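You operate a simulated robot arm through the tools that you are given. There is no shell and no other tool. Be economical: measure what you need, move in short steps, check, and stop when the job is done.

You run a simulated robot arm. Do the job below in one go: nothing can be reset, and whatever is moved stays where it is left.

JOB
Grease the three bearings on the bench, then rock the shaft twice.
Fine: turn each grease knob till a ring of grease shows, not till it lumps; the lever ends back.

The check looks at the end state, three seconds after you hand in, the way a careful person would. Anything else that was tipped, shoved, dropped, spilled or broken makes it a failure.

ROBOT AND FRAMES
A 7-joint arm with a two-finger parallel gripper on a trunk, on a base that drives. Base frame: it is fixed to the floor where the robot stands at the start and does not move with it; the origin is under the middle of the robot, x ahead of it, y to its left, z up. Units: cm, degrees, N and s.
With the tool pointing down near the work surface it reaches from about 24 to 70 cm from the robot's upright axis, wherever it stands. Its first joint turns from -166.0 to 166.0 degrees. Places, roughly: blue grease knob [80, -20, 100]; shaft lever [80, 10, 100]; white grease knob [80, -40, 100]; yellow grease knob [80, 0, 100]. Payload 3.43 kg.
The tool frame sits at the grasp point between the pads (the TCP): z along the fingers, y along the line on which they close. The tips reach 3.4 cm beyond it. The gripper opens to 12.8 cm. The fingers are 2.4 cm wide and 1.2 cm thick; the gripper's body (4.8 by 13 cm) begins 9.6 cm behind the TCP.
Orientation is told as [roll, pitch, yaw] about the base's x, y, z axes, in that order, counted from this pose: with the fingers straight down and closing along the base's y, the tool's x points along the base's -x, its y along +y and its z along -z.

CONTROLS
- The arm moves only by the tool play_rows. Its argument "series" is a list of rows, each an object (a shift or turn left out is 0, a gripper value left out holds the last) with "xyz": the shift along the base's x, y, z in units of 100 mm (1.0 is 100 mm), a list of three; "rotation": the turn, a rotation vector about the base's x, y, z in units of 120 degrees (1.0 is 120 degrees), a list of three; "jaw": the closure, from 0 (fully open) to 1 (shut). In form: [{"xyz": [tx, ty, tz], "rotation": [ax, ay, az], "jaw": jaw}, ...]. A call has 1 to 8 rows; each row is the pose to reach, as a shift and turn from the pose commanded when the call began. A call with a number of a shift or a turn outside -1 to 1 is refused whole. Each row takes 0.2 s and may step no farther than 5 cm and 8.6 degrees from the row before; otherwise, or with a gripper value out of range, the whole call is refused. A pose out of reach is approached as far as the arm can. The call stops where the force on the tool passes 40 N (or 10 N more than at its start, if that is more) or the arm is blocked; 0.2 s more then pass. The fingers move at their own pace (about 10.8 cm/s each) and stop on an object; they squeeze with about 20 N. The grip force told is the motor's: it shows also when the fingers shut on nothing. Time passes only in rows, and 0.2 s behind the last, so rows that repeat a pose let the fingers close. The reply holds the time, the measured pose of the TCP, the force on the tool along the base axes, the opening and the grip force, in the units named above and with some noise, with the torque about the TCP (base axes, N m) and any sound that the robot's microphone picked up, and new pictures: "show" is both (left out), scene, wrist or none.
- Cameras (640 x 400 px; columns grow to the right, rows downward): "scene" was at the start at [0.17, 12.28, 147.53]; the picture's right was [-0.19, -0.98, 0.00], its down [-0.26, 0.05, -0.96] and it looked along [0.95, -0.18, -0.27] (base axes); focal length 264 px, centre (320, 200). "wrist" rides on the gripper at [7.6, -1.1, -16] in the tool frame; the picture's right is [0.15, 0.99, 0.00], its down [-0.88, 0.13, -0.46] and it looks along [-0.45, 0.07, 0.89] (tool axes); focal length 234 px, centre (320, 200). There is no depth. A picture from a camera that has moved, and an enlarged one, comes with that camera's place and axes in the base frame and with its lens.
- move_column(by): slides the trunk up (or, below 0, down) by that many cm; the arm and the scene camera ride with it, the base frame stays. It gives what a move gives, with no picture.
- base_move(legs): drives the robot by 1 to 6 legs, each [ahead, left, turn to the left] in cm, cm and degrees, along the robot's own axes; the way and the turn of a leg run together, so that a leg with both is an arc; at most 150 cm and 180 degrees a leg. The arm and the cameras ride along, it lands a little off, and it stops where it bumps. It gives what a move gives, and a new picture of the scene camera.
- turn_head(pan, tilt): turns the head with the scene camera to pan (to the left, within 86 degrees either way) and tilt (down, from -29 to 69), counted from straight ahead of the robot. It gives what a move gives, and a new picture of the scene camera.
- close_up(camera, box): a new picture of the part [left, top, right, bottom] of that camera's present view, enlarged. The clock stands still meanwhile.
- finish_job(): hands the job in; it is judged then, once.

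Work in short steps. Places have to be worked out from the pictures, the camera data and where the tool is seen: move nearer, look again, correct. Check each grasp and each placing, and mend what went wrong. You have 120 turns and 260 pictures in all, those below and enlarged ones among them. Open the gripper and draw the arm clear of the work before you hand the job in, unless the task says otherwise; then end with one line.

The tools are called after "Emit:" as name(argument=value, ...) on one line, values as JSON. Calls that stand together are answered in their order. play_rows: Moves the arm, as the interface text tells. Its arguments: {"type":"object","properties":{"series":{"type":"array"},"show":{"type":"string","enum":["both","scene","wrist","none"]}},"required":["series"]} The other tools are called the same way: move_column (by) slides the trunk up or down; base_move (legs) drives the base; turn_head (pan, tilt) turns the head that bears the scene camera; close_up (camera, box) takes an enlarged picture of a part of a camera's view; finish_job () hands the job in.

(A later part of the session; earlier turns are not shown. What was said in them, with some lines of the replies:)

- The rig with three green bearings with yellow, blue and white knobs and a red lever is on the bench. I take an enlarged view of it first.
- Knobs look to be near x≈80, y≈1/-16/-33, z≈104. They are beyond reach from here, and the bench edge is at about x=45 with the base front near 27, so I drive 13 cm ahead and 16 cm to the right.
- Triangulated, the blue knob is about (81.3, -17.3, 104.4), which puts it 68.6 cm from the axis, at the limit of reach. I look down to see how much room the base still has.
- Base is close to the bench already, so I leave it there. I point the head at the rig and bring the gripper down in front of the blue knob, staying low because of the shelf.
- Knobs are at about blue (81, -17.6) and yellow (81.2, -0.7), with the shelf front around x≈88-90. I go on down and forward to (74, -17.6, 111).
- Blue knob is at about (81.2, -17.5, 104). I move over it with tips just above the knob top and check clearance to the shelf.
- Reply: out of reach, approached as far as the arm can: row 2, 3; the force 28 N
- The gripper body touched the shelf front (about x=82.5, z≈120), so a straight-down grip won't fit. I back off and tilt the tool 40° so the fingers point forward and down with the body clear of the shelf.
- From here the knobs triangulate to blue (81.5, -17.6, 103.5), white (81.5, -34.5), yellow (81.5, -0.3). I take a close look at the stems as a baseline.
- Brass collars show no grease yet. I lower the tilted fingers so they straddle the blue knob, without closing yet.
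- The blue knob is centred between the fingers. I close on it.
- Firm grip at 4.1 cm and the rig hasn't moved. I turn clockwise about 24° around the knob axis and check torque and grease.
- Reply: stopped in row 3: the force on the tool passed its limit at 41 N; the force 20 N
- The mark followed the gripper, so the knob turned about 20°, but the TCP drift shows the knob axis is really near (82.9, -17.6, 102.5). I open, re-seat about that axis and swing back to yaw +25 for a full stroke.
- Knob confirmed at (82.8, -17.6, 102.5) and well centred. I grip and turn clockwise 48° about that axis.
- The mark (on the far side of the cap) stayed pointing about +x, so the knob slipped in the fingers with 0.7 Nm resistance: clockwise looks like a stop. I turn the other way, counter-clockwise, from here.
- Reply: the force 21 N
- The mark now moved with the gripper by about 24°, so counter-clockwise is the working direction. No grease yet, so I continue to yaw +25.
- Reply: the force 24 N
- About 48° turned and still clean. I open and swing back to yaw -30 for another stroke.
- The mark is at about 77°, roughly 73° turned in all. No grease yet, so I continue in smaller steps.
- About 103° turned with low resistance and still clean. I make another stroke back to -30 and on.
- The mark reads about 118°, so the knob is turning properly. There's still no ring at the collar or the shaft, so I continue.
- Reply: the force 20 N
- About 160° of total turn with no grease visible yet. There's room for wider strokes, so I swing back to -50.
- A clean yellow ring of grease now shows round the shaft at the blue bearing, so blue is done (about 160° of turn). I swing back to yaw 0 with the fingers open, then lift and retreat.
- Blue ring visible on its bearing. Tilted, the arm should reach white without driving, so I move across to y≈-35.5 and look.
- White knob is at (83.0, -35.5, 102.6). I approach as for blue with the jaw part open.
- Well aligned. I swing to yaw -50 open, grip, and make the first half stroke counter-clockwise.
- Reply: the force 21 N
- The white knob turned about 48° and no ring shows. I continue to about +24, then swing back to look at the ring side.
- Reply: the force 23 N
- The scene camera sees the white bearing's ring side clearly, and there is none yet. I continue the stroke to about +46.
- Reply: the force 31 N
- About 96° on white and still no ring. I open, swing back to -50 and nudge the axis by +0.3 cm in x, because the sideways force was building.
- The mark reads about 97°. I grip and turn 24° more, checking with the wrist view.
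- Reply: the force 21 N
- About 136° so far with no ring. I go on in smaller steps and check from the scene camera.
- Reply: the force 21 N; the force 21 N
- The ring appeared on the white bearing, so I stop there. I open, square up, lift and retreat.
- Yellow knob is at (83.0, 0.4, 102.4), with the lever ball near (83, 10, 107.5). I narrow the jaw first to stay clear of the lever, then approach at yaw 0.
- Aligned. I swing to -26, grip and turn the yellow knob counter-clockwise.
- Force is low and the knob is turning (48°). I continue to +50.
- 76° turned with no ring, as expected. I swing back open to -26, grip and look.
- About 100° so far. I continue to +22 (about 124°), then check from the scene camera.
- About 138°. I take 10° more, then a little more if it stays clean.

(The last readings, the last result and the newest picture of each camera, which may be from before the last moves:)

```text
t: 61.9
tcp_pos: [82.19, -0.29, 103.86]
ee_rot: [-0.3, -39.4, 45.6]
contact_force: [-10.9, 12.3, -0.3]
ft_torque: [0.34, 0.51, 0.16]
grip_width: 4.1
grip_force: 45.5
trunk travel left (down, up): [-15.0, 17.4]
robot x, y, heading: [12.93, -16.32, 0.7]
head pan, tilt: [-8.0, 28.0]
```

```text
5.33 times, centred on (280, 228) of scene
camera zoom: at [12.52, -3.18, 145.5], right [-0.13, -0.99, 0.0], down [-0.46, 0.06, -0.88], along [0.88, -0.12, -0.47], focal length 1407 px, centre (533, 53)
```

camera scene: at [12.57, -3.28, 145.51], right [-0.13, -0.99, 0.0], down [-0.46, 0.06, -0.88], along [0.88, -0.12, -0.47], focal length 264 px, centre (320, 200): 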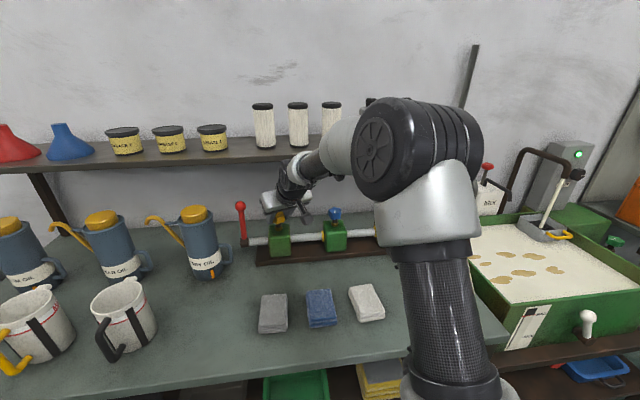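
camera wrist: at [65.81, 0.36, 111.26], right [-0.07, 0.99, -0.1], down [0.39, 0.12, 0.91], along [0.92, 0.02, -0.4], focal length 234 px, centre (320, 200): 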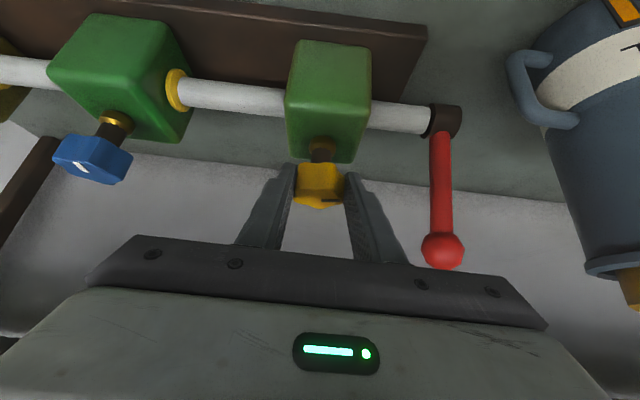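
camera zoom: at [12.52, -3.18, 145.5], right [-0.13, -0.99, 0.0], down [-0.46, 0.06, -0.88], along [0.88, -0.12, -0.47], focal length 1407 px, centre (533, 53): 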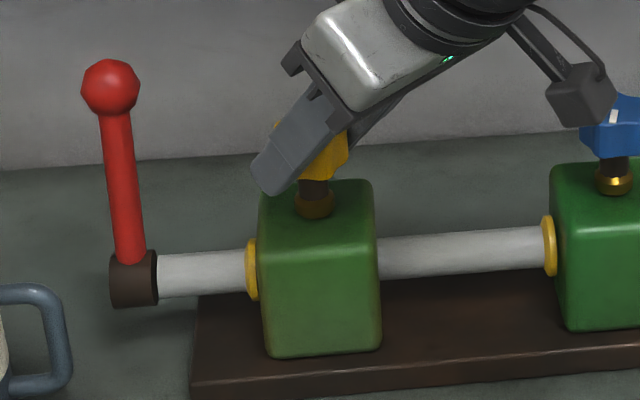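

A clean ring shows on the yellow bearing, so I stop. I open, swing back to yaw 0, lift and retreat.

Emit:
play_rows(series=[{"jaw": 0.4}, {"xyz": [-0.011, 0.012, 0], "rotation": [0, 0, -0.064], "jaw": 0.4}, {"xyz": [-0.02, 0.026, 0], "rotation": [0, 0, -0.128]}, {"xyz": [-0.027, 0.041, 0], "rotation": [0, 0, -0.192]}, {"xyz": [-0.032, 0.057, 0], "rotation": [0, 0, -0.256]}, {"xyz": [-0.035, 0.073, 0], "rotation": [0, 0, -0.32]}, {"xyz": [-0.036, 0.086, 0], "rotation": [0, 0, -0.38]}], show="none")

Emit:
play_rows(series=[{"xyz": [-0.05, 0, 0.25]}, {"xyz": [-0.4, 0, 0.5]}, {"xyz": [-0.8, 0, 0.7]}, {"xyz": [-1.0, 0, 0.7]}])

Emit:
close_up(camera="scene", box=[220, 190, 340, 265])

```text
t: 63.5
tcp_pos: [82.06, 0.37, 103.92]
ee_rot: [-0.4, -39.8, -0.1]
contact_force: [0.5, -0.3, 0.0]
ft_torque: [0.0, 0.03, -0.01]
grip_width: 7.68
grip_force: 0.0
trunk travel left (down, up): [-15.0, 17.4]
robot x, y, heading: [12.8, -16.21, 0.5]
head pan, tilt: [-8.0, 28.0]
```

```text
t: 64.5
tcp_pos: [72.28, 0.45, 111.03]
ee_rot: [-0.4, -39.6, 0.0]
contact_force: [-0.5, -0.3, 0.3]
ft_torque: [-0.01, -0.02, 0.01]
grip_width: 7.67
grip_force: 0.1
trunk travel left (down, up): [-15.0, 17.4]
robot x, y, heading: [12.49, -16.53, 0.6]
head pan, tilt: [-8.0, 28.0]
camera scene: at [12.62, -3.31, 145.51], right [-0.13, -0.99, 0.0], down [-0.47, 0.06, -0.88], along [0.88, -0.12, -0.47], focal length 264 px, centre (320, 200)
camera wrist: at [56.03, -0.47, 118.5], right [-0.11, 0.99, -0.1], down [0.39, 0.13, 0.91], along [0.92, 0.06, -0.4], focal length 234 px, centre (320, 200)
```

scene: 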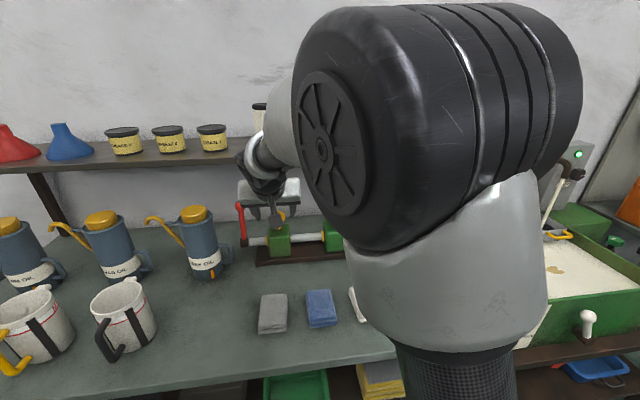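
wrist: 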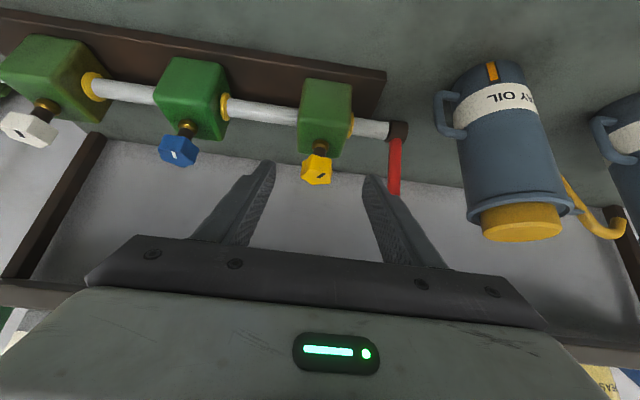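

```text
5.33 times, centred on (280, 228) of scene
camera zoom: at [12.62, -3.31, 145.51], right [-0.13, -0.99, 0.0], down [-0.47, 0.06, -0.88], along [0.88, -0.12, -0.47], focal length 1407 px, centre (533, 53)
```

zoom: 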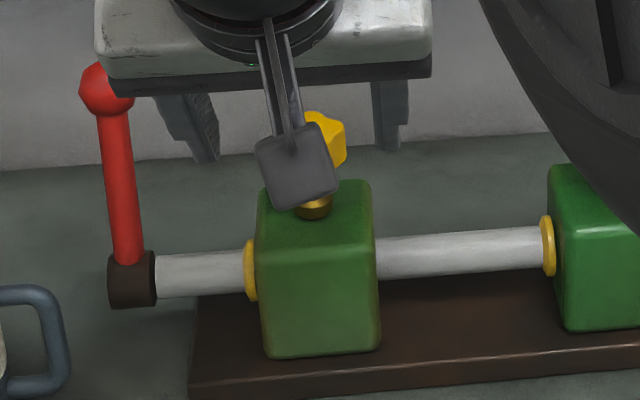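

All three rings show. The lever ball is near (85, 11, 106) and the oil can starts at about y 16-17, so I come in with yaw +25 to keep the gripper body clear of the can, stopping short to look.

Emit:
play_rows(series=[{"xyz": [0.05, 0.15, 0.05], "rotation": [0, 0, 0.067]}, {"xyz": [0.1, 0.3, 0.05], "rotation": [0, 0, 0.133]}, {"xyz": [0.2, 0.45, 0.05], "rotation": [0, 0, 0.2]}, {"xyz": [0.25, 0.55, 0.05], "rotation": [0, 0, 0.208]}, {"xyz": [0.25, 0.55, 0.05], "rotation": [0, 0, 0.208]}])

Emit:
close_up(camera="scene", box=[180, 150, 340, 270])

```text
t: 65.7
tcp_pos: [74.56, 6.04, 111.33]
ee_rot: [-0.3, -39.6, 24.9]
contact_force: [-0.5, 0.5, 0.1]
ft_torque: [-0.02, 0.03, 0.01]
grip_width: 7.69
grip_force: 0.1
trunk travel left (down, up): [-15.0, 17.4]
robot x, y, heading: [12.74, -16.01, 0.2]
head pan, tilt: [-8.0, 28.0]
camera scene: at [12.64, -3.3, 145.51], right [-0.13, -0.99, 0.0], down [-0.47, 0.06, -0.88], along [0.88, -0.12, -0.47], focal length 264 px, centre (320, 200)
camera wrist: at [60.36, -1.57, 118.89], right [-0.52, 0.85, -0.1], down [0.3, 0.28, 0.91], along [0.8, 0.44, -0.4], focal length 234 px, centre (320, 200)
```

scene: 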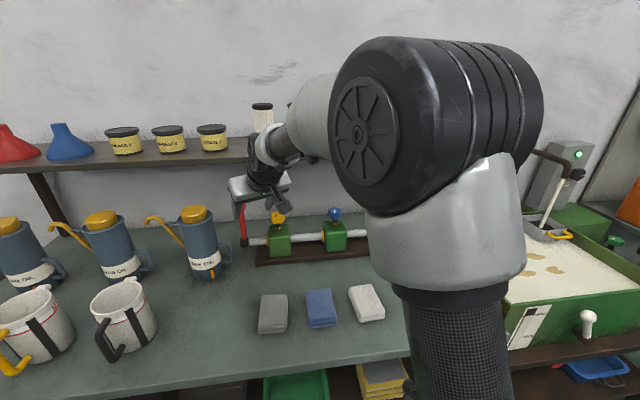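
wrist: 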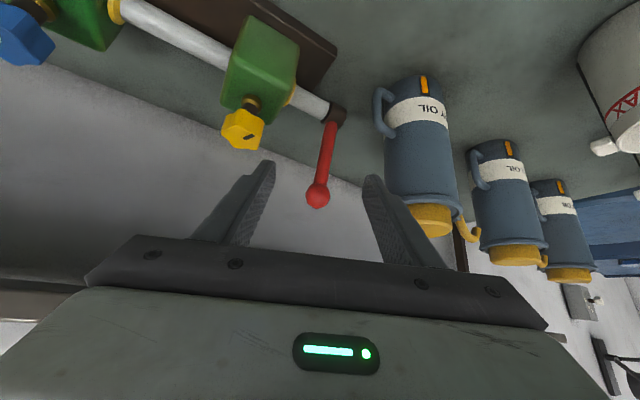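

```text
3.33 times, centred on (260, 210) of scene
camera zoom: at [12.64, -3.3, 145.51], right [-0.13, -0.99, 0.0], down [-0.47, 0.06, -0.88], along [0.88, -0.12, -0.47], focal length 880 px, centre (520, 167)
```

zoom: 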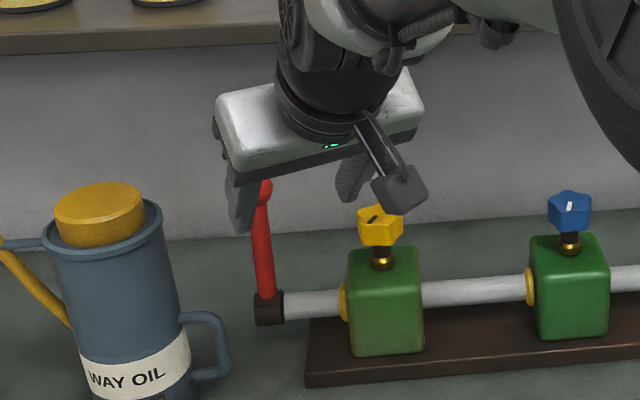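

The ball is centred between the fingers at about (84.4, 11.1, 106.5). I move in along the approach line.

Emit:
play_rows(series=[{"xyz": [0.3, 0.155, -0.1]}, {"xyz": [0.6, 0.31, -0.22]}, {"xyz": [0.86, 0.45, -0.35]}, {"xyz": [0.88, 0.46, -0.36]}])

```text
t: 66.7
tcp_pos: [83.52, 10.7, 107.85]
ee_rot: [-0.4, -39.6, 24.9]
contact_force: [-0.3, -0.1, 0.1]
ft_torque: [0.02, 0.01, 0.01]
grip_width: 7.68
grip_force: 0.0
trunk travel left (down, up): [-15.0, 17.4]
robot x, y, heading: [12.6, -15.98, 0.6]
head pan, tilt: [-8.0, 28.0]
camera scene: at [12.66, -3.29, 145.51], right [-0.13, -0.99, 0.0], down [-0.47, 0.06, -0.88], along [0.88, -0.12, -0.47], focal length 264 px, centre (320, 200)
camera wrist: at [69.21, 3.06, 115.22], right [-0.52, 0.85, -0.1], down [0.3, 0.28, 0.91], along [0.8, 0.44, -0.4], focal length 234 px, centre (320, 200)
```

scene: 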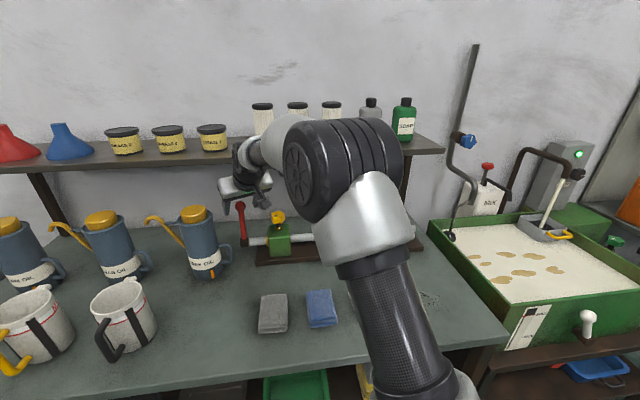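
wrist: 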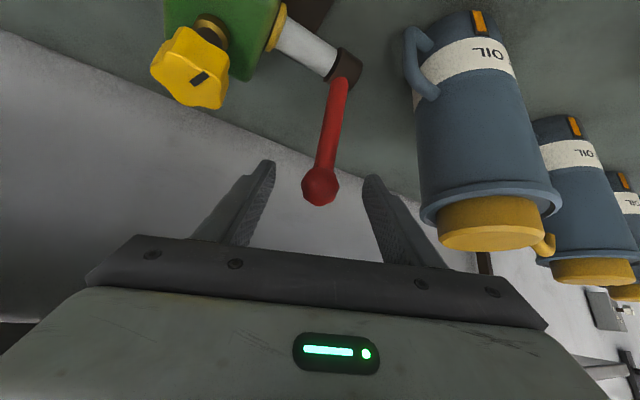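

Ball is centred at about (84.1, 11.1, 106.6), and the can is clear of the fingers. I close on the ball.

Emit:
play_rows(series=[{"jaw": 0.9}, {"jaw": 0.9}, {"jaw": 0.9}], show="wrist")

```text
t: 67.5
tcp_pos: [83.52, 10.66, 107.77]
ee_rot: [-0.3, -39.6, 25.0]
contact_force: [-0.5, 2.4, -0.4]
ft_torque: [0.1, -0.06, 0.12]
grip_width: 3.29
grip_force: 44.9
trunk travel left (down, up): [-15.0, 17.4]
robot x, y, heading: [12.6, -16.27, 0.5]
head pan, tilt: [-8.0, 28.0]
camera wrist: at [69.17, 3.09, 115.23], right [-0.52, 0.85, -0.1], down [0.3, 0.28, 0.91], along [0.8, 0.44, -0.4], focal length 234 px, centre (320, 200)
```

wrist: 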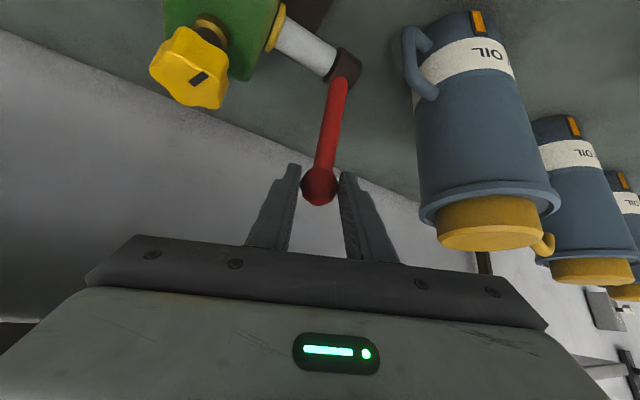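

Ball gripped (3.3 cm). I try a small pull toward the robot and watch the force.

Emit:
play_rows(series=[{"xyz": [-0.1, 0, 0.005]}, {"xyz": [-0.2, 0, 0.0]}], show="wrist")

```text
t: 68.1
tcp_pos: [81.36, 10.6, 108.02]
ee_rot: [-0.4, -39.8, 25.0]
contact_force: [8.7, 1.4, 3.6]
ft_torque: [0.46, -1.32, -0.01]
grip_width: 3.34
grip_force: 45.2
trunk travel left (down, up): [-15.0, 17.4]
robot x, y, heading: [12.72, -16.27, 0.4]
head pan, tilt: [-8.0, 28.0]
camera wrist: at [67.11, 3.02, 115.33], right [-0.51, 0.85, -0.1], down [0.29, 0.28, 0.91], along [0.81, 0.44, -0.4], focal length 234 px, centre (320, 200)
```

wrist: 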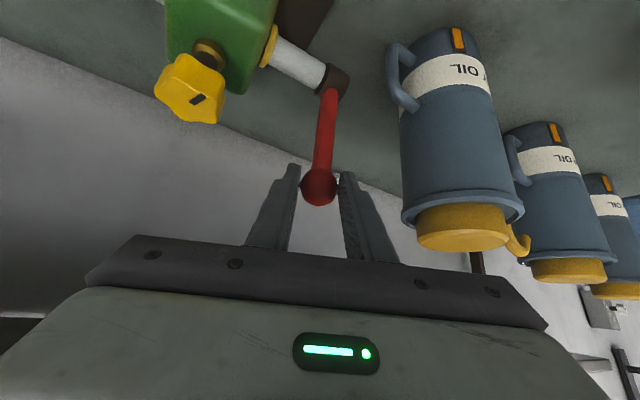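

The lever follows with about 9 N. I pull along its arc to roughly 35° toward the robot.

Emit:
play_rows(series=[{"xyz": [-0.1, 0, -0.015]}, {"xyz": [-0.2, 0, -0.035]}, {"xyz": [-0.3, 0, -0.07]}, {"xyz": [-0.39, 0, -0.105]}], show="both")

Emit:
close_up(camera="scene", box=[180, 150, 340, 270])

```text
t: 69.1
tcp_pos: [77.41, 10.39, 106.78]
ee_rot: [-0.4, -39.7, 24.7]
contact_force: [5.6, -3.2, 8.1]
ft_torque: [0.69, -1.2, 0.06]
grip_width: 3.3
grip_force: 44.9
trunk travel left (down, up): [-15.0, 17.4]
robot x, y, heading: [12.52, -15.83, 0.6]
head pan, tilt: [-8.0, 28.0]
camera scene: at [12.61, -3.37, 145.52], right [-0.13, -0.99, 0.0], down [-0.47, 0.06, -0.88], along [0.88, -0.12, -0.47], focal length 264 px, centre (320, 200)
camera wrist: at [63.14, 2.87, 114.22], right [-0.51, 0.85, -0.1], down [0.3, 0.28, 0.91], along [0.81, 0.44, -0.4], focal length 234 px, centre (320, 200)
```

scene: 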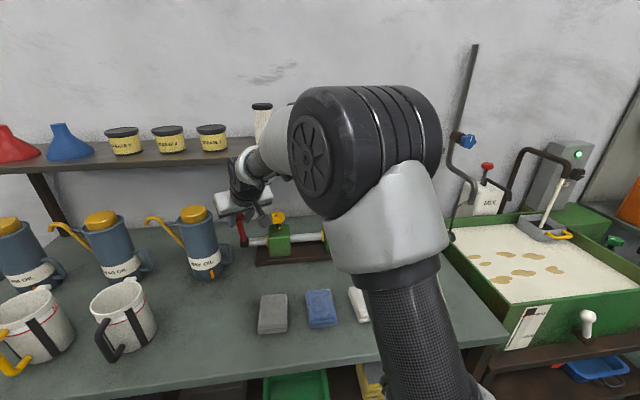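
wrist: 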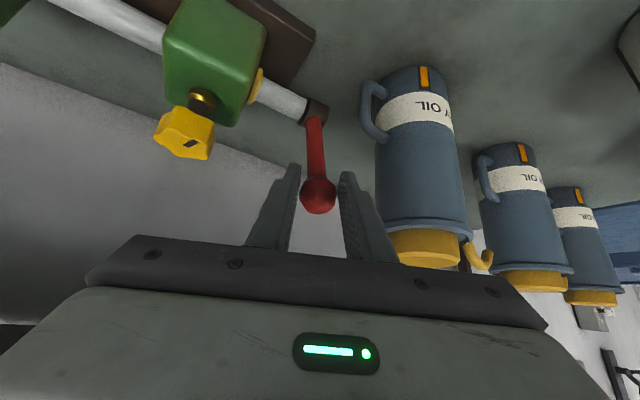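

```text
3.33 times, centred on (260, 210) of scene
camera zoom: at [12.61, -3.37, 145.52], right [-0.13, -0.99, 0.0], down [-0.47, 0.06, -0.88], along [0.88, -0.12, -0.47], focal length 880 px, centre (520, 167)
```

zoom: 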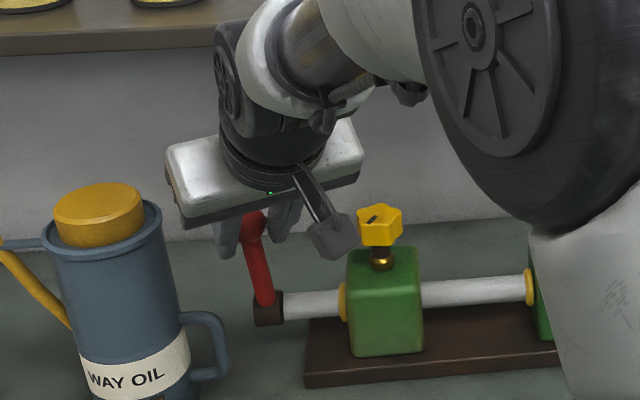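

Now at about -27° and no stop felt. I pull a bit further, to about -40°.

Emit:
play_rows(series=[{"xyz": [-0.09, 0, -0.04]}, {"xyz": [-0.18, 0, -0.09]}, {"xyz": [-0.24, 0, -0.14]}], show="wrist")

Emit:
close_up(camera="scene", box=[180, 150, 340, 270])

```text
t: 69.9
tcp_pos: [74.87, 10.83, 105.1]
ee_rot: [-0.4, -39.3, 25.1]
contact_force: [0.4, -0.3, -0.2]
ft_torque: [0.05, -0.01, 0.01]
grip_width: 1.28
grip_force: 0.0
trunk travel left (down, up): [-15.0, 17.4]
robot x, y, heading: [12.45, -16.26, 0.3]
head pan, tilt: [-8.0, 28.0]
camera wrist: at [60.71, 3.16, 112.68], right [-0.52, 0.85, -0.1], down [0.3, 0.29, 0.91], along [0.8, 0.44, -0.4], focal length 234 px, centre (320, 200)
```

wrist: 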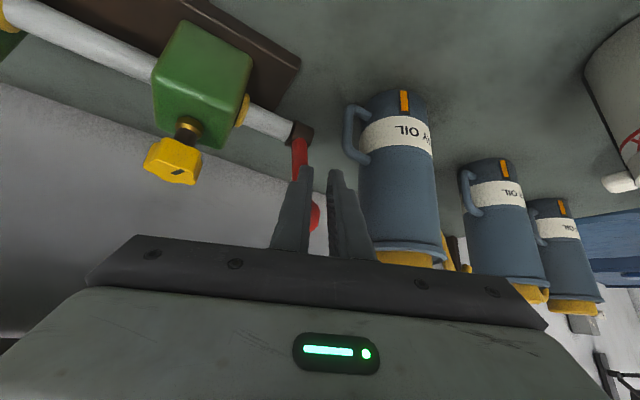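

```text
3.33 times, centred on (260, 210) of scene
camera zoom: at [12.63, -3.29, 145.5], right [-0.13, -0.99, 0.0], down [-0.47, 0.06, -0.88], along [0.88, -0.12, -0.47], focal length 880 px, centre (520, 167)
```

zoom: 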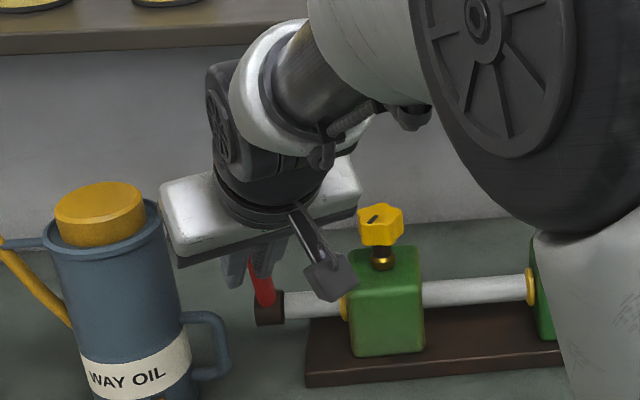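

The ball slipped out at about -27°, likely the lever's stop, and the lever stayed there. I open a little and take it again at about (77.7, 11, 106).

Emit:
play_rows(series=[{"jaw": 0.5}, {"jaw": 0.5}, {"xyz": [0, 0, 0.2], "jaw": 0.5}], show="wrist")

```text
t: 70.7
tcp_pos: [74.96, 10.68, 107.23]
ee_rot: [-0.4, -39.6, 24.9]
contact_force: [0.9, -0.3, -0.3]
ft_torque: [-0.03, -0.04, 0.01]
grip_width: 6.41
grip_force: 0.1
trunk travel left (down, up): [-15.0, 17.4]
robot x, y, heading: [13.0, -16.06, 0.5]
head pan, tilt: [-8.0, 28.0]
camera wrist: at [60.75, 3.03, 114.62], right [-0.52, 0.85, -0.1], down [0.3, 0.28, 0.91], along [0.8, 0.44, -0.4], focal length 234 px, centre (320, 200)
```

wrist: 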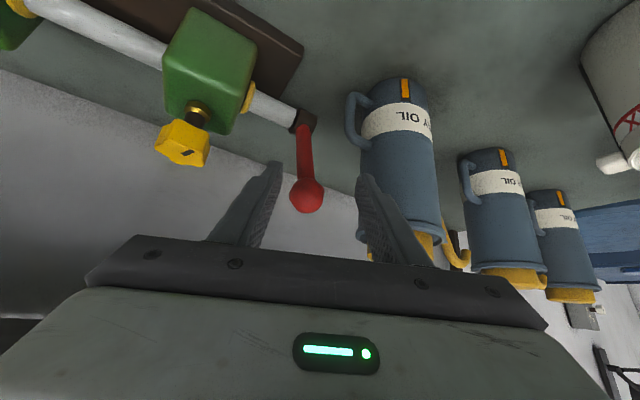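

The lever rests at about -25° with its ball at (77.9, 11.1, 106.0). I grip it a bit deeper.

Emit:
play_rows(series=[{"xyz": [0.24, 0.01, -0.04]}, {"xyz": [0.24, 0.01, -0.04], "jaw": 0.9}, {"xyz": [0.24, 0.01, -0.04], "jaw": 0.9}, {"xyz": [0.24, 0.01, -0.04], "jaw": 0.9}], show="wrist")

```text
t: 71.7
tcp_pos: [77.38, 10.66, 106.62]
ee_rot: [-0.4, -39.5, 24.9]
contact_force: [-0.1, 2.2, -3.7]
ft_torque: [0.19, 0.2, 0.32]
grip_width: 3.25
grip_force: 44.9
trunk travel left (down, up): [-15.0, 17.4]
robot x, y, heading: [12.71, -15.97, 0.7]
head pan, tilt: [-8.0, 28.0]
camera wrist: at [63.11, 3.09, 114.17], right [-0.52, 0.85, -0.1], down [0.3, 0.29, 0.91], along [0.8, 0.44, -0.4], focal length 234 px, centre (320, 200)
```

wrist: 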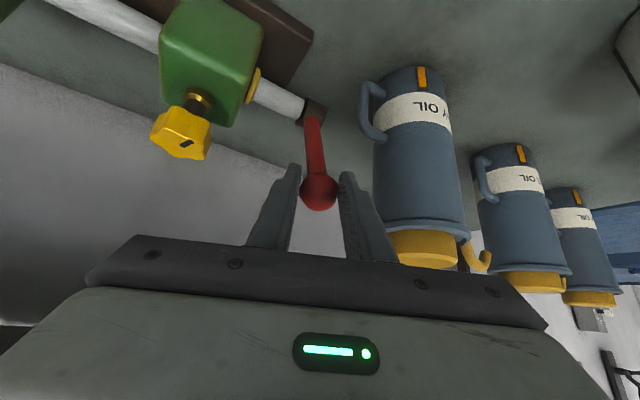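

Good grip. I push the lever forward along its arc to the start position.

Emit:
play_rows(series=[{"xyz": [0.15, 0, 0.055]}, {"xyz": [0.3, 0, 0.09]}, {"xyz": [0.45, 0, 0.1]}, {"xyz": [0.56, 0, 0.095]}], show="wrist")

Emit:
close_up(camera="scene", box=[220, 190, 340, 265])

```text
t: 72.7
tcp_pos: [82.82, 10.87, 107.75]
ee_rot: [-0.4, -39.6, 25.0]
contact_force: [-10.5, 10.7, -4.7]
ft_torque: [-0.24, 1.4, 0.36]
grip_width: 3.31
grip_force: 45.3
trunk travel left (down, up): [-15.0, 17.4]
robot x, y, heading: [12.84, -15.97, 0.5]
head pan, tilt: [-8.0, 28.0]
camera wrist: at [68.61, 3.25, 115.22], right [-0.52, 0.85, -0.1], down [0.3, 0.28, 0.91], along [0.8, 0.44, -0.4], focal length 234 px, centre (320, 200)
```

wrist: 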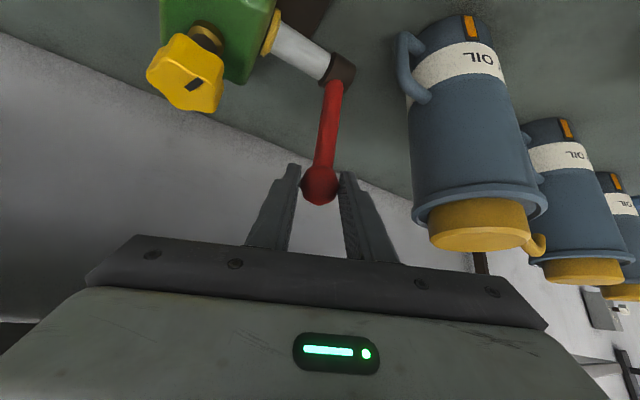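

```text
5.33 times, centred on (280, 228) of scene
camera zoom: at [12.59, -3.15, 145.5], right [-0.13, -0.99, 0.0], down [-0.47, 0.06, -0.88], along [0.88, -0.12, -0.47], focal length 1407 px, centre (533, 53)
```

zoom: 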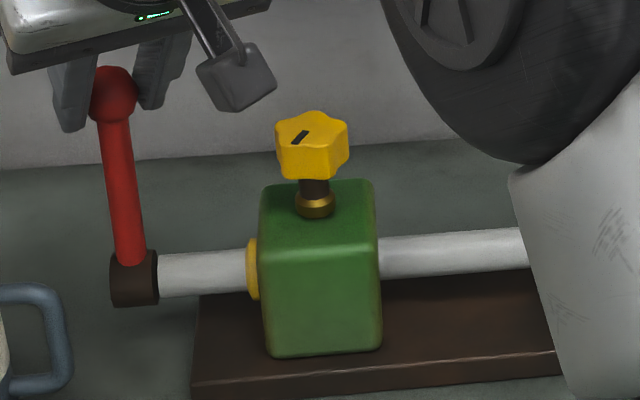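

Ball is within about 0.7 cm of its start spot. I finish the return, then compare.

Emit:
play_rows(series=[{"xyz": [0.07, -0.02, -0.005]}, {"xyz": [0.07, -0.02, -0.005]}], show="none")

Emit:
close_up(camera="scene", box=[220, 190, 340, 265])

```text
t: 73.3
tcp_pos: [83.57, 10.94, 107.71]
ee_rot: [-0.4, -39.6, 25.1]
contact_force: [-9.8, 20.4, -5.4]
ft_torque: [-0.14, 1.3, 0.37]
grip_width: 3.31
grip_force: 44.8
trunk travel left (down, up): [-15.0, 17.4]
robot x, y, heading: [12.89, -16.12, 0.1]
head pan, tilt: [-8.0, 28.0]
```

```text
5.33 times, centred on (280, 228) of scene
camera zoom: at [12.59, -3.06, 145.49], right [-0.13, -0.99, 0.0], down [-0.47, 0.06, -0.88], along [0.88, -0.12, -0.47], focal length 1407 px, centre (533, 53)
```

zoom: 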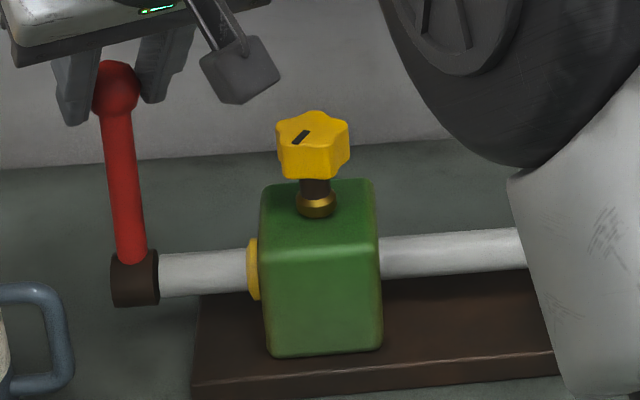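

Back at the start position. Now the second pull, easing the sideways load.

Emit:
play_rows(series=[{"xyz": [-0.12, 0.02, 0.01]}, {"xyz": [-0.24, 0.03, 0.01]}, {"xyz": [-0.36, 0.03, -0.01]}, {"xyz": [-0.48, 0.03, -0.045]}, {"xyz": [-0.6, 0.03, -0.09]}], show="wrist")

Emit:
close_up(camera="scene", box=[220, 190, 340, 265])

```text
t: 74.5
tcp_pos: [77.9, 10.5, 107.32]
ee_rot: [-0.6, -39.9, 24.8]
contact_force: [5.5, -1.7, 15.7]
ft_torque: [0.67, -1.37, 0.05]
grip_width: 3.27
grip_force: 45.1
trunk travel left (down, up): [-15.0, 17.4]
robot x, y, heading: [12.38, -16.29, 0.2]
head pan, tilt: [-8.0, 28.0]
camera wrist: at [63.49, 2.94, 114.59], right [-0.51, 0.85, -0.1], down [0.29, 0.28, 0.91], along [0.81, 0.44, -0.39], focal length 234 px, centre (320, 200)
```

wrist: 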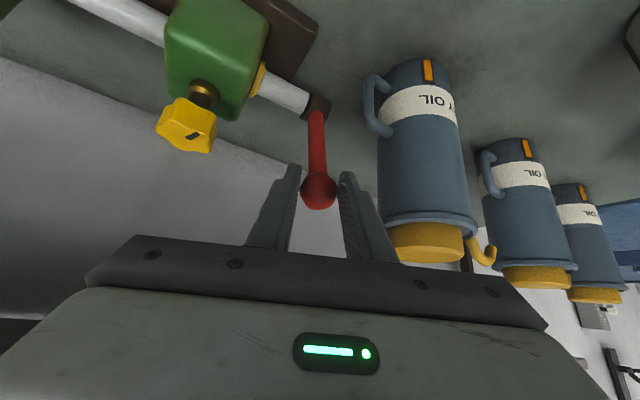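

```text
5.33 times, centred on (280, 228) of scene
camera zoom: at [12.55, -3.39, 145.55], right [-0.13, -0.99, 0.0], down [-0.46, 0.06, -0.88], along [0.88, -0.12, -0.47], focal length 1407 px, centre (533, 53)
```

zoom: 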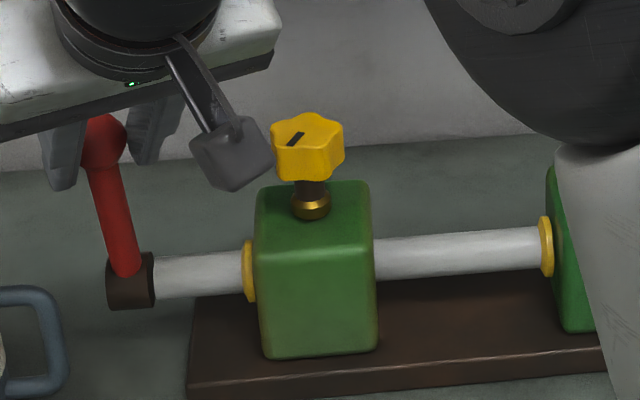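

Refitting the geometry, the pivot is near x≈82.1, so the lever started about 10° forward and is now at about -15°. The earlier loss was probably me dragging too low rather than a stop, so I pull further along the corrected arc.

Emit:
play_rows(series=[{"xyz": [-0.1, 0, 0.0]}, {"xyz": [-0.2, 0, -0.04]}], show="wrist")

```text
t: 75.1
tcp_pos: [75.87, 10.43, 106.44]
ee_rot: [-0.4, -39.5, 24.6]
contact_force: [8.7, -8.2, 2.3]
ft_torque: [0.56, -1.19, -0.11]
grip_width: 3.23
grip_force: 44.6
trunk travel left (down, up): [-15.0, 17.4]
robot x, y, heading: [12.53, -16.21, 0.1]
head pan, tilt: [-8.0, 28.0]
camera wrist: at [61.6, 2.93, 113.89], right [-0.51, 0.85, -0.1], down [0.3, 0.28, 0.91], along [0.81, 0.44, -0.4], focal length 234 px, centre (320, 200)
```

wrist: 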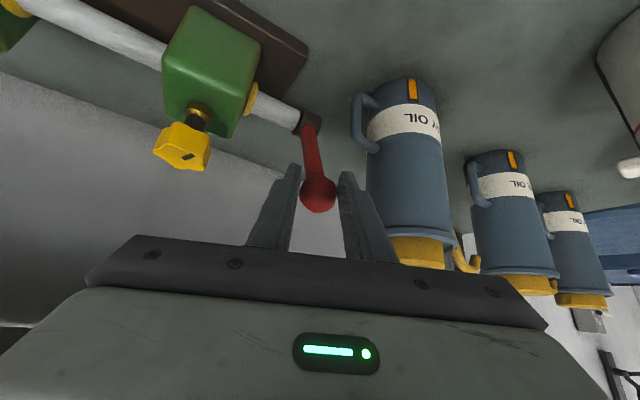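

The lever follows past the earlier slip point. I continue along the arc.

Emit:
play_rows(series=[{"xyz": [-0.09, 0.02, -0.045]}, {"xyz": [-0.18, 0.03, -0.095]}], show="none")

Emit:
play_rows(series=[{"xyz": [-0.08, 0, -0.06]}, {"xyz": [-0.15, 0, -0.125]}], show="wrist")

Emit:
close_up(camera="scene", box=[180, 150, 340, 270])

```text
t: 75.7
tcp_pos: [74.0, 10.56, 105.29]
ee_rot: [-0.5, -39.3, 24.7]
contact_force: [8.9, -21.7, -1.9]
ft_torque: [0.3, -0.66, -0.25]
grip_width: 3.21
grip_force: 44.9
trunk travel left (down, up): [-15.0, 17.4]
robot x, y, heading: [12.71, -16.21, 0.4]
head pan, tilt: [-8.0, 28.0]
```

```text
t: 76.3
tcp_pos: [72.66, 10.43, 104.47]
ee_rot: [-0.3, -39.7, 24.5]
contact_force: [11.6, -23.6, 0.9]
ft_torque: [0.52, -1.28, -0.45]
grip_width: 3.13
grip_force: 44.5
trunk travel left (down, up): [-15.0, 17.4]
robot x, y, heading: [12.69, -15.8, 0.5]
head pan, tilt: [-8.0, 28.0]
camera wrist: at [58.44, 2.95, 111.8], right [-0.51, 0.86, -0.1], down [0.3, 0.28, 0.91], along [0.81, 0.44, -0.4], focal length 234 px, centre (320, 200)
```

wrist: 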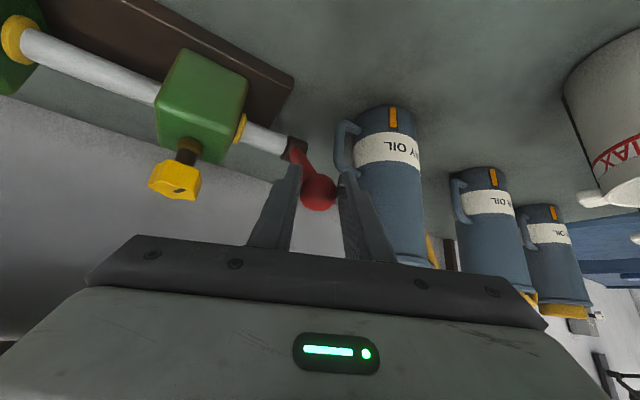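

```text
3.33 times, centred on (260, 210) of scene
camera zoom: at [12.73, -3.54, 145.54], right [-0.13, -0.99, 0.0], down [-0.47, 0.06, -0.88], along [0.87, -0.12, -0.47], focal length 880 px, centre (520, 167)
```

zoom: 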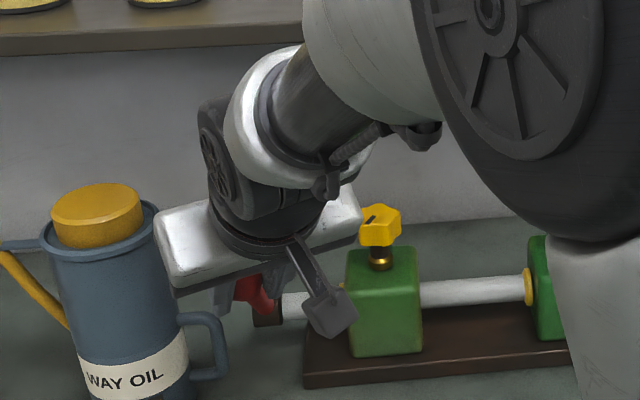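

The lever is at about -45° with no stop so far. I relieve the sideways load and try a little further to find the end of travel.

Emit:
play_rows(series=[{"xyz": [-0.05, -0.03, -0.055]}, {"xyz": [-0.11, -0.03, -0.12]}], show="wrist")

```text
t: 76.9
tcp_pos: [71.58, 10.48, 103.21]
ee_rot: [-0.2, -39.6, 24.7]
contact_force: [12.5, -18.0, 2.9]
ft_torque: [0.29, -1.37, -0.68]
grip_width: 3.14
grip_force: 45.7
trunk travel left (down, up): [-15.0, 17.4]
robot x, y, heading: [12.86, -15.99, 0.3]
head pan, tilt: [-8.0, 28.0]
camera wrist: at [57.27, 2.85, 110.62], right [-0.51, 0.85, -0.1], down [0.3, 0.28, 0.91], along [0.81, 0.44, -0.4], focal length 234 px, centre (320, 200)
```

wrist: 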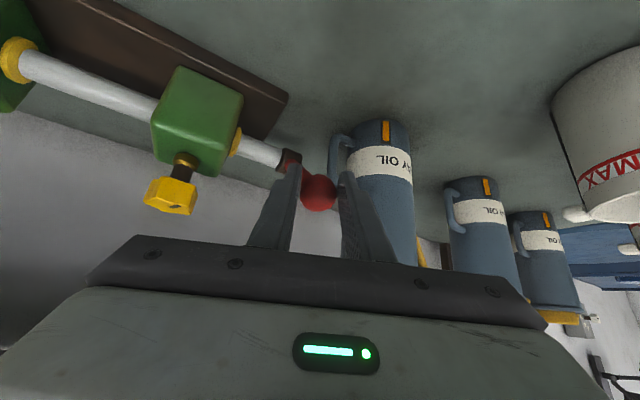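

No hard stop at about -52°, which is plenty for a rock. I bring the lever back along the same arc.

Emit:
play_rows(series=[{"xyz": [0.05, -0.02, 0.065]}, {"xyz": [0.11, -0.03, 0.12]}, {"xyz": [0.18, -0.03, 0.185]}, {"xyz": [0.26, -0.03, 0.245]}, {"xyz": [0.35, -0.03, 0.295]}, {"xyz": [0.44, -0.03, 0.34]}, {"xyz": [0.54, -0.03, 0.365]}, {"xyz": [0.64, -0.03, 0.385]}], show="none")

Emit:
play_rows(series=[{"xyz": [0.12, 0, 0.045]}, {"xyz": [0.24, 0, 0.08]}, {"xyz": [0.36, 0, 0.1]}, {"xyz": [0.48, 0, 0.1]}, {"xyz": [0.6, 0, 0.09]}], show="wrist")

Emit:
close_up(camera="scene", box=[220, 190, 340, 265])

```text
t: 78.7
tcp_pos: [77.6, 10.88, 107.29]
ee_rot: [-0.2, -40.0, 25.2]
contact_force: [-13.3, 5.6, 9.3]
ft_torque: [0.02, 1.13, 0.46]
grip_width: 3.28
grip_force: 44.5
trunk travel left (down, up): [-15.0, 17.4]
robot x, y, heading: [12.58, -16.2, 0.6]
head pan, tilt: [-8.0, 28.0]
```

```text
t: 79.9
tcp_pos: [83.63, 10.82, 107.92]
ee_rot: [-0.3, -39.8, 25.2]
contact_force: [-1.9, 20.2, -3.8]
ft_torque: [0.41, 0.28, 0.43]
grip_width: 3.33
grip_force: 44.5
trunk travel left (down, up): [-15.0, 17.4]
robot x, y, heading: [12.74, -15.78, 0.3]
head pan, tilt: [-8.0, 28.0]
camera wrist: at [69.41, 3.16, 115.3], right [-0.52, 0.85, -0.1], down [0.29, 0.28, 0.91], along [0.8, 0.44, -0.4], focal length 234 px, centre (320, 200)
```

wrist: 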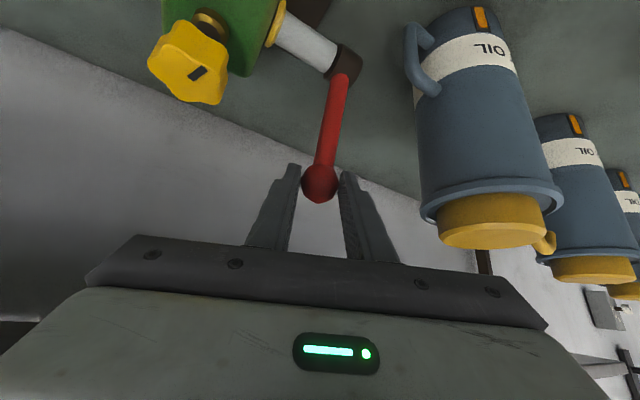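

```text
5.33 times, centred on (280, 228) of scene
camera zoom: at [12.65, -3.08, 145.48], right [-0.13, -0.99, 0.0], down [-0.47, 0.06, -0.88], along [0.88, -0.12, -0.47], focal length 1407 px, centre (533, 53)
```

zoom: 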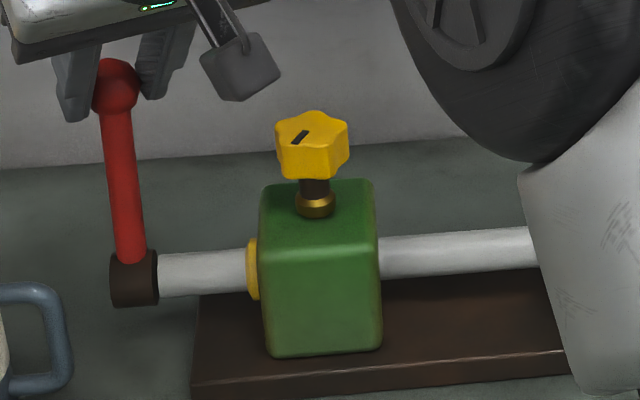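

The lever is back at its start. The first rock only swung about 30° because the grip was lost, so I do one more full-width rock so that two proper ones are certain.

Emit:
play_rows(series=[{"xyz": [-0.12, 0.02, 0.01]}, {"xyz": [-0.24, 0.03, 0.015]}, {"xyz": [-0.36, 0.03, 0.0]}, {"xyz": [-0.48, 0.03, -0.03]}, {"xyz": [-0.6, 0.03, -0.07]}, {"xyz": [-0.7, 0.03, -0.095]}, {"xyz": [-0.8, 0.03, -0.125]}], show="none")

Emit:
play_rows(series=[{"xyz": [-0.09, 0.0, -0.045]}, {"xyz": [-0.18, 0.0, -0.095]}, {"xyz": [-0.26, 0, -0.155]}, {"xyz": [-0.33, 0, -0.22]}, {"xyz": [-0.39, 0, -0.28]}], show="wrist")

```text
t: 81.5
tcp_pos: [75.79, 10.57, 106.54]
ee_rot: [-0.4, -39.5, 24.7]
contact_force: [7.4, -7.8, 3.3]
ft_torque: [0.57, -1.28, -0.06]
grip_width: 3.25
grip_force: 45.1
trunk travel left (down, up): [-15.0, 17.4]
robot x, y, heading: [12.71, -15.97, 0.4]
head pan, tilt: [-8.0, 28.0]
```

```text
t: 82.7
tcp_pos: [71.79, 10.37, 103.8]
ee_rot: [-0.3, -39.1, 24.8]
contact_force: [5.5, -15.7, -3.1]
ft_torque: [-0.28, -0.27, -0.53]
grip_width: 3.17
grip_force: 42.4
trunk travel left (down, up): [-15.0, 17.4]
robot x, y, heading: [12.86, -16.01, 0.5]
head pan, tilt: [-8.0, 28.0]
camera wrist: at [57.53, 2.78, 111.25], right [-0.51, 0.85, -0.1], down [0.3, 0.29, 0.91], along [0.8, 0.44, -0.4], focal length 234 px, centre (320, 200)
```

wrist: 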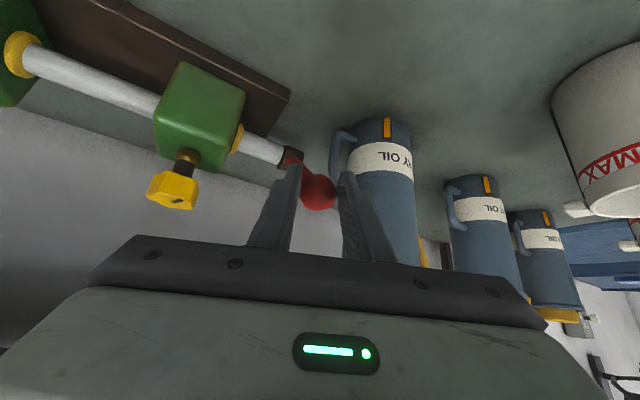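

Fully pulled to about -50°. I return it along the same arc to the start.

Emit:
play_rows(series=[{"xyz": [0.06, -0.01, 0.065]}, {"xyz": [0.13, -0.02, 0.13]}, {"xyz": [0.21, -0.02, 0.185]}, {"xyz": [0.3, -0.02, 0.235]}, {"xyz": [0.39, -0.02, 0.275]}, {"xyz": [0.49, -0.02, 0.31]}, {"xyz": [0.59, -0.02, 0.335]}], show="none")

Emit:
play_rows(series=[{"xyz": [0.12, 0, 0.035]}, {"xyz": [0.24, 0, 0.065]}, {"xyz": [0.36, 0, 0.085]}, {"xyz": [0.48, 0, 0.085]}, {"xyz": [0.6, 0, 0.075]}], show="wrist")

Emit:
close_up(camera="scene", box=[220, 190, 340, 265])

```text
t: 84.3
tcp_pos: [77.73, 10.78, 107.34]
ee_rot: [-0.3, -39.8, 25.1]
contact_force: [-11.9, -0.4, 4.7]
ft_torque: [-0.12, 1.23, 0.42]
grip_width: 3.25
grip_force: 44.7
trunk travel left (down, up): [-15.0, 17.4]
robot x, y, heading: [12.75, -16.1, 0.3]
head pan, tilt: [-8.0, 28.0]
```

```text
t: 85.5
tcp_pos: [83.64, 10.94, 107.76]
ee_rot: [-0.4, -39.6, 25.1]
contact_force: [-9.5, 17.0, -1.6]
ft_torque: [-0.07, 1.27, 0.49]
grip_width: 3.33
grip_force: 44.3
trunk travel left (down, up): [-15.0, 17.4]
robot x, y, heading: [12.62, -16.5, 0.5]
head pan, tilt: [-8.0, 28.0]
camera wrist: at [69.46, 3.23, 115.22], right [-0.52, 0.85, -0.1], down [0.3, 0.29, 0.91], along [0.8, 0.44, -0.4], focal length 234 px, centre (320, 200)
```

wrist: 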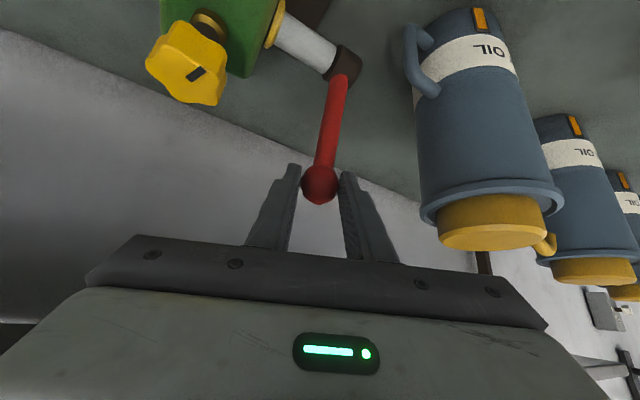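

```text
5.33 times, centred on (280, 228) of scene
camera zoom: at [12.57, -3.11, 145.49], right [-0.13, -0.99, 0.0], down [-0.47, 0.06, -0.88], along [0.88, -0.12, -0.47], focal length 1407 px, centre (533, 53)
```

zoom: 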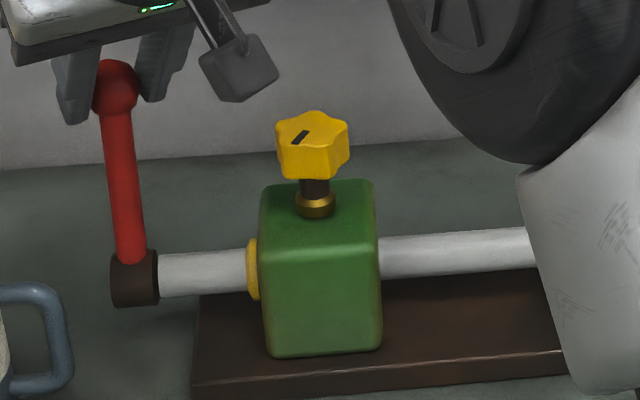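

The lever matches its start position. I open and back off along the approach line.

Emit:
play_rows(series=[{"jaw": 0.4}, {"jaw": 0.4}, {"xyz": [-0.3, -0.15, 0.12], "jaw": 0.4}, {"xyz": [-0.6, -0.3, 0.25]}, {"xyz": [-0.9, -0.45, 0.4]}, {"xyz": [-1.0, -0.7, 0.7]}], show="none")

Emit:
play_rows(series=[{"xyz": [-0.3, -0.2, 0.3], "rotation": [0, 0, -0.06]}, {"xyz": [-0.6, -0.4, 0.6], "rotation": [0, 0, -0.12]}, {"xyz": [-0.9, -0.6, 0.8], "rotation": [0, 0, -0.18]}, {"xyz": [-1.0, -0.9, 1.0], "rotation": [0, 0, -0.21]}], show="scene")

Emit:
close_up(camera="scene", box=[220, 190, 340, 265])

```text
t: 86.9
tcp_pos: [73.69, 3.32, 114.81]
ee_rot: [-0.4, -39.6, 24.9]
contact_force: [-0.5, 0.2, -0.3]
ft_torque: [0.0, -0.02, 0.0]
grip_width: 7.67
grip_force: 0.0
trunk travel left (down, up): [-15.0, 17.4]
robot x, y, heading: [12.93, -16.05, 0.8]
head pan, tilt: [-8.0, 28.0]
```

```text
t: 87.9
tcp_pos: [63.89, -5.33, 124.64]
ee_rot: [-0.4, -39.7, -0.4]
contact_force: [0.8, 0.3, -0.2]
ft_torque: [0.0, 0.0, -0.02]
grip_width: 7.67
grip_force: 0.1
trunk travel left (down, up): [-15.0, 17.4]
robot x, y, heading: [12.5, -15.93, 0.3]
head pan, tilt: [-8.0, 28.0]
camera scene: at [12.63, -3.29, 145.51], right [-0.13, -0.99, 0.0], down [-0.47, 0.06, -0.88], along [0.88, -0.12, -0.47], focal length 264 px, centre (320, 200)
```

scene: 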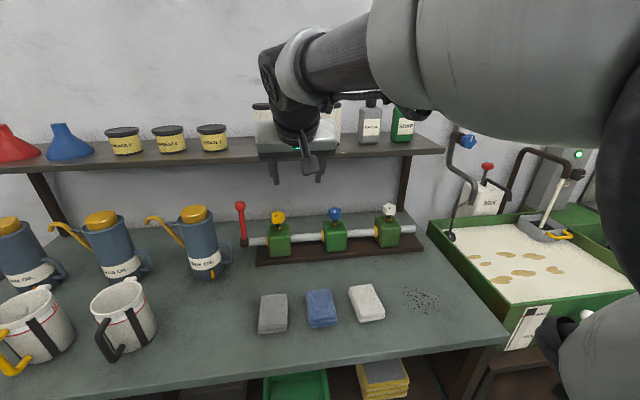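

```text
5.33 times, centred on (280, 228) of scene
camera zoom: at [12.63, -3.29, 145.51], right [-0.13, -0.99, 0.0], down [-0.47, 0.06, -0.88], along [0.88, -0.12, -0.47], focal length 1407 px, centre (533, 53)
```

zoom: 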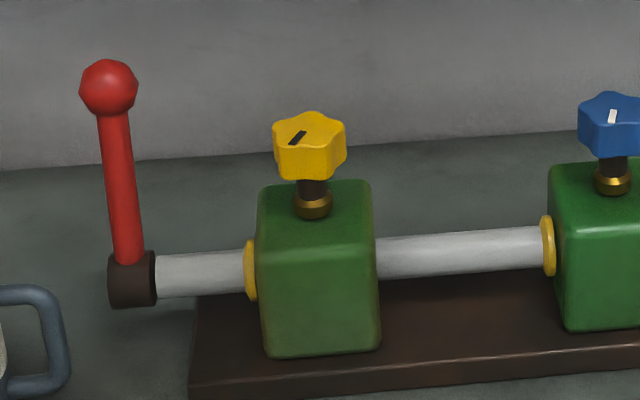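

All three bearings show a clean ring, the lever stands where it started, nothing else looks moved, and the arm is clear. I hand in.

Emit:
finish_job()

```text
The job is handed in.
```

I greased all three bearings until a clean ring showed, and the lever is back where it started. I rocked the shaft one time more than asked: the grip slipped partway through the first rock, so I followed it with two full ones. Early on the gripper briefly touched the shelf's front edge, but nothing looks moved.
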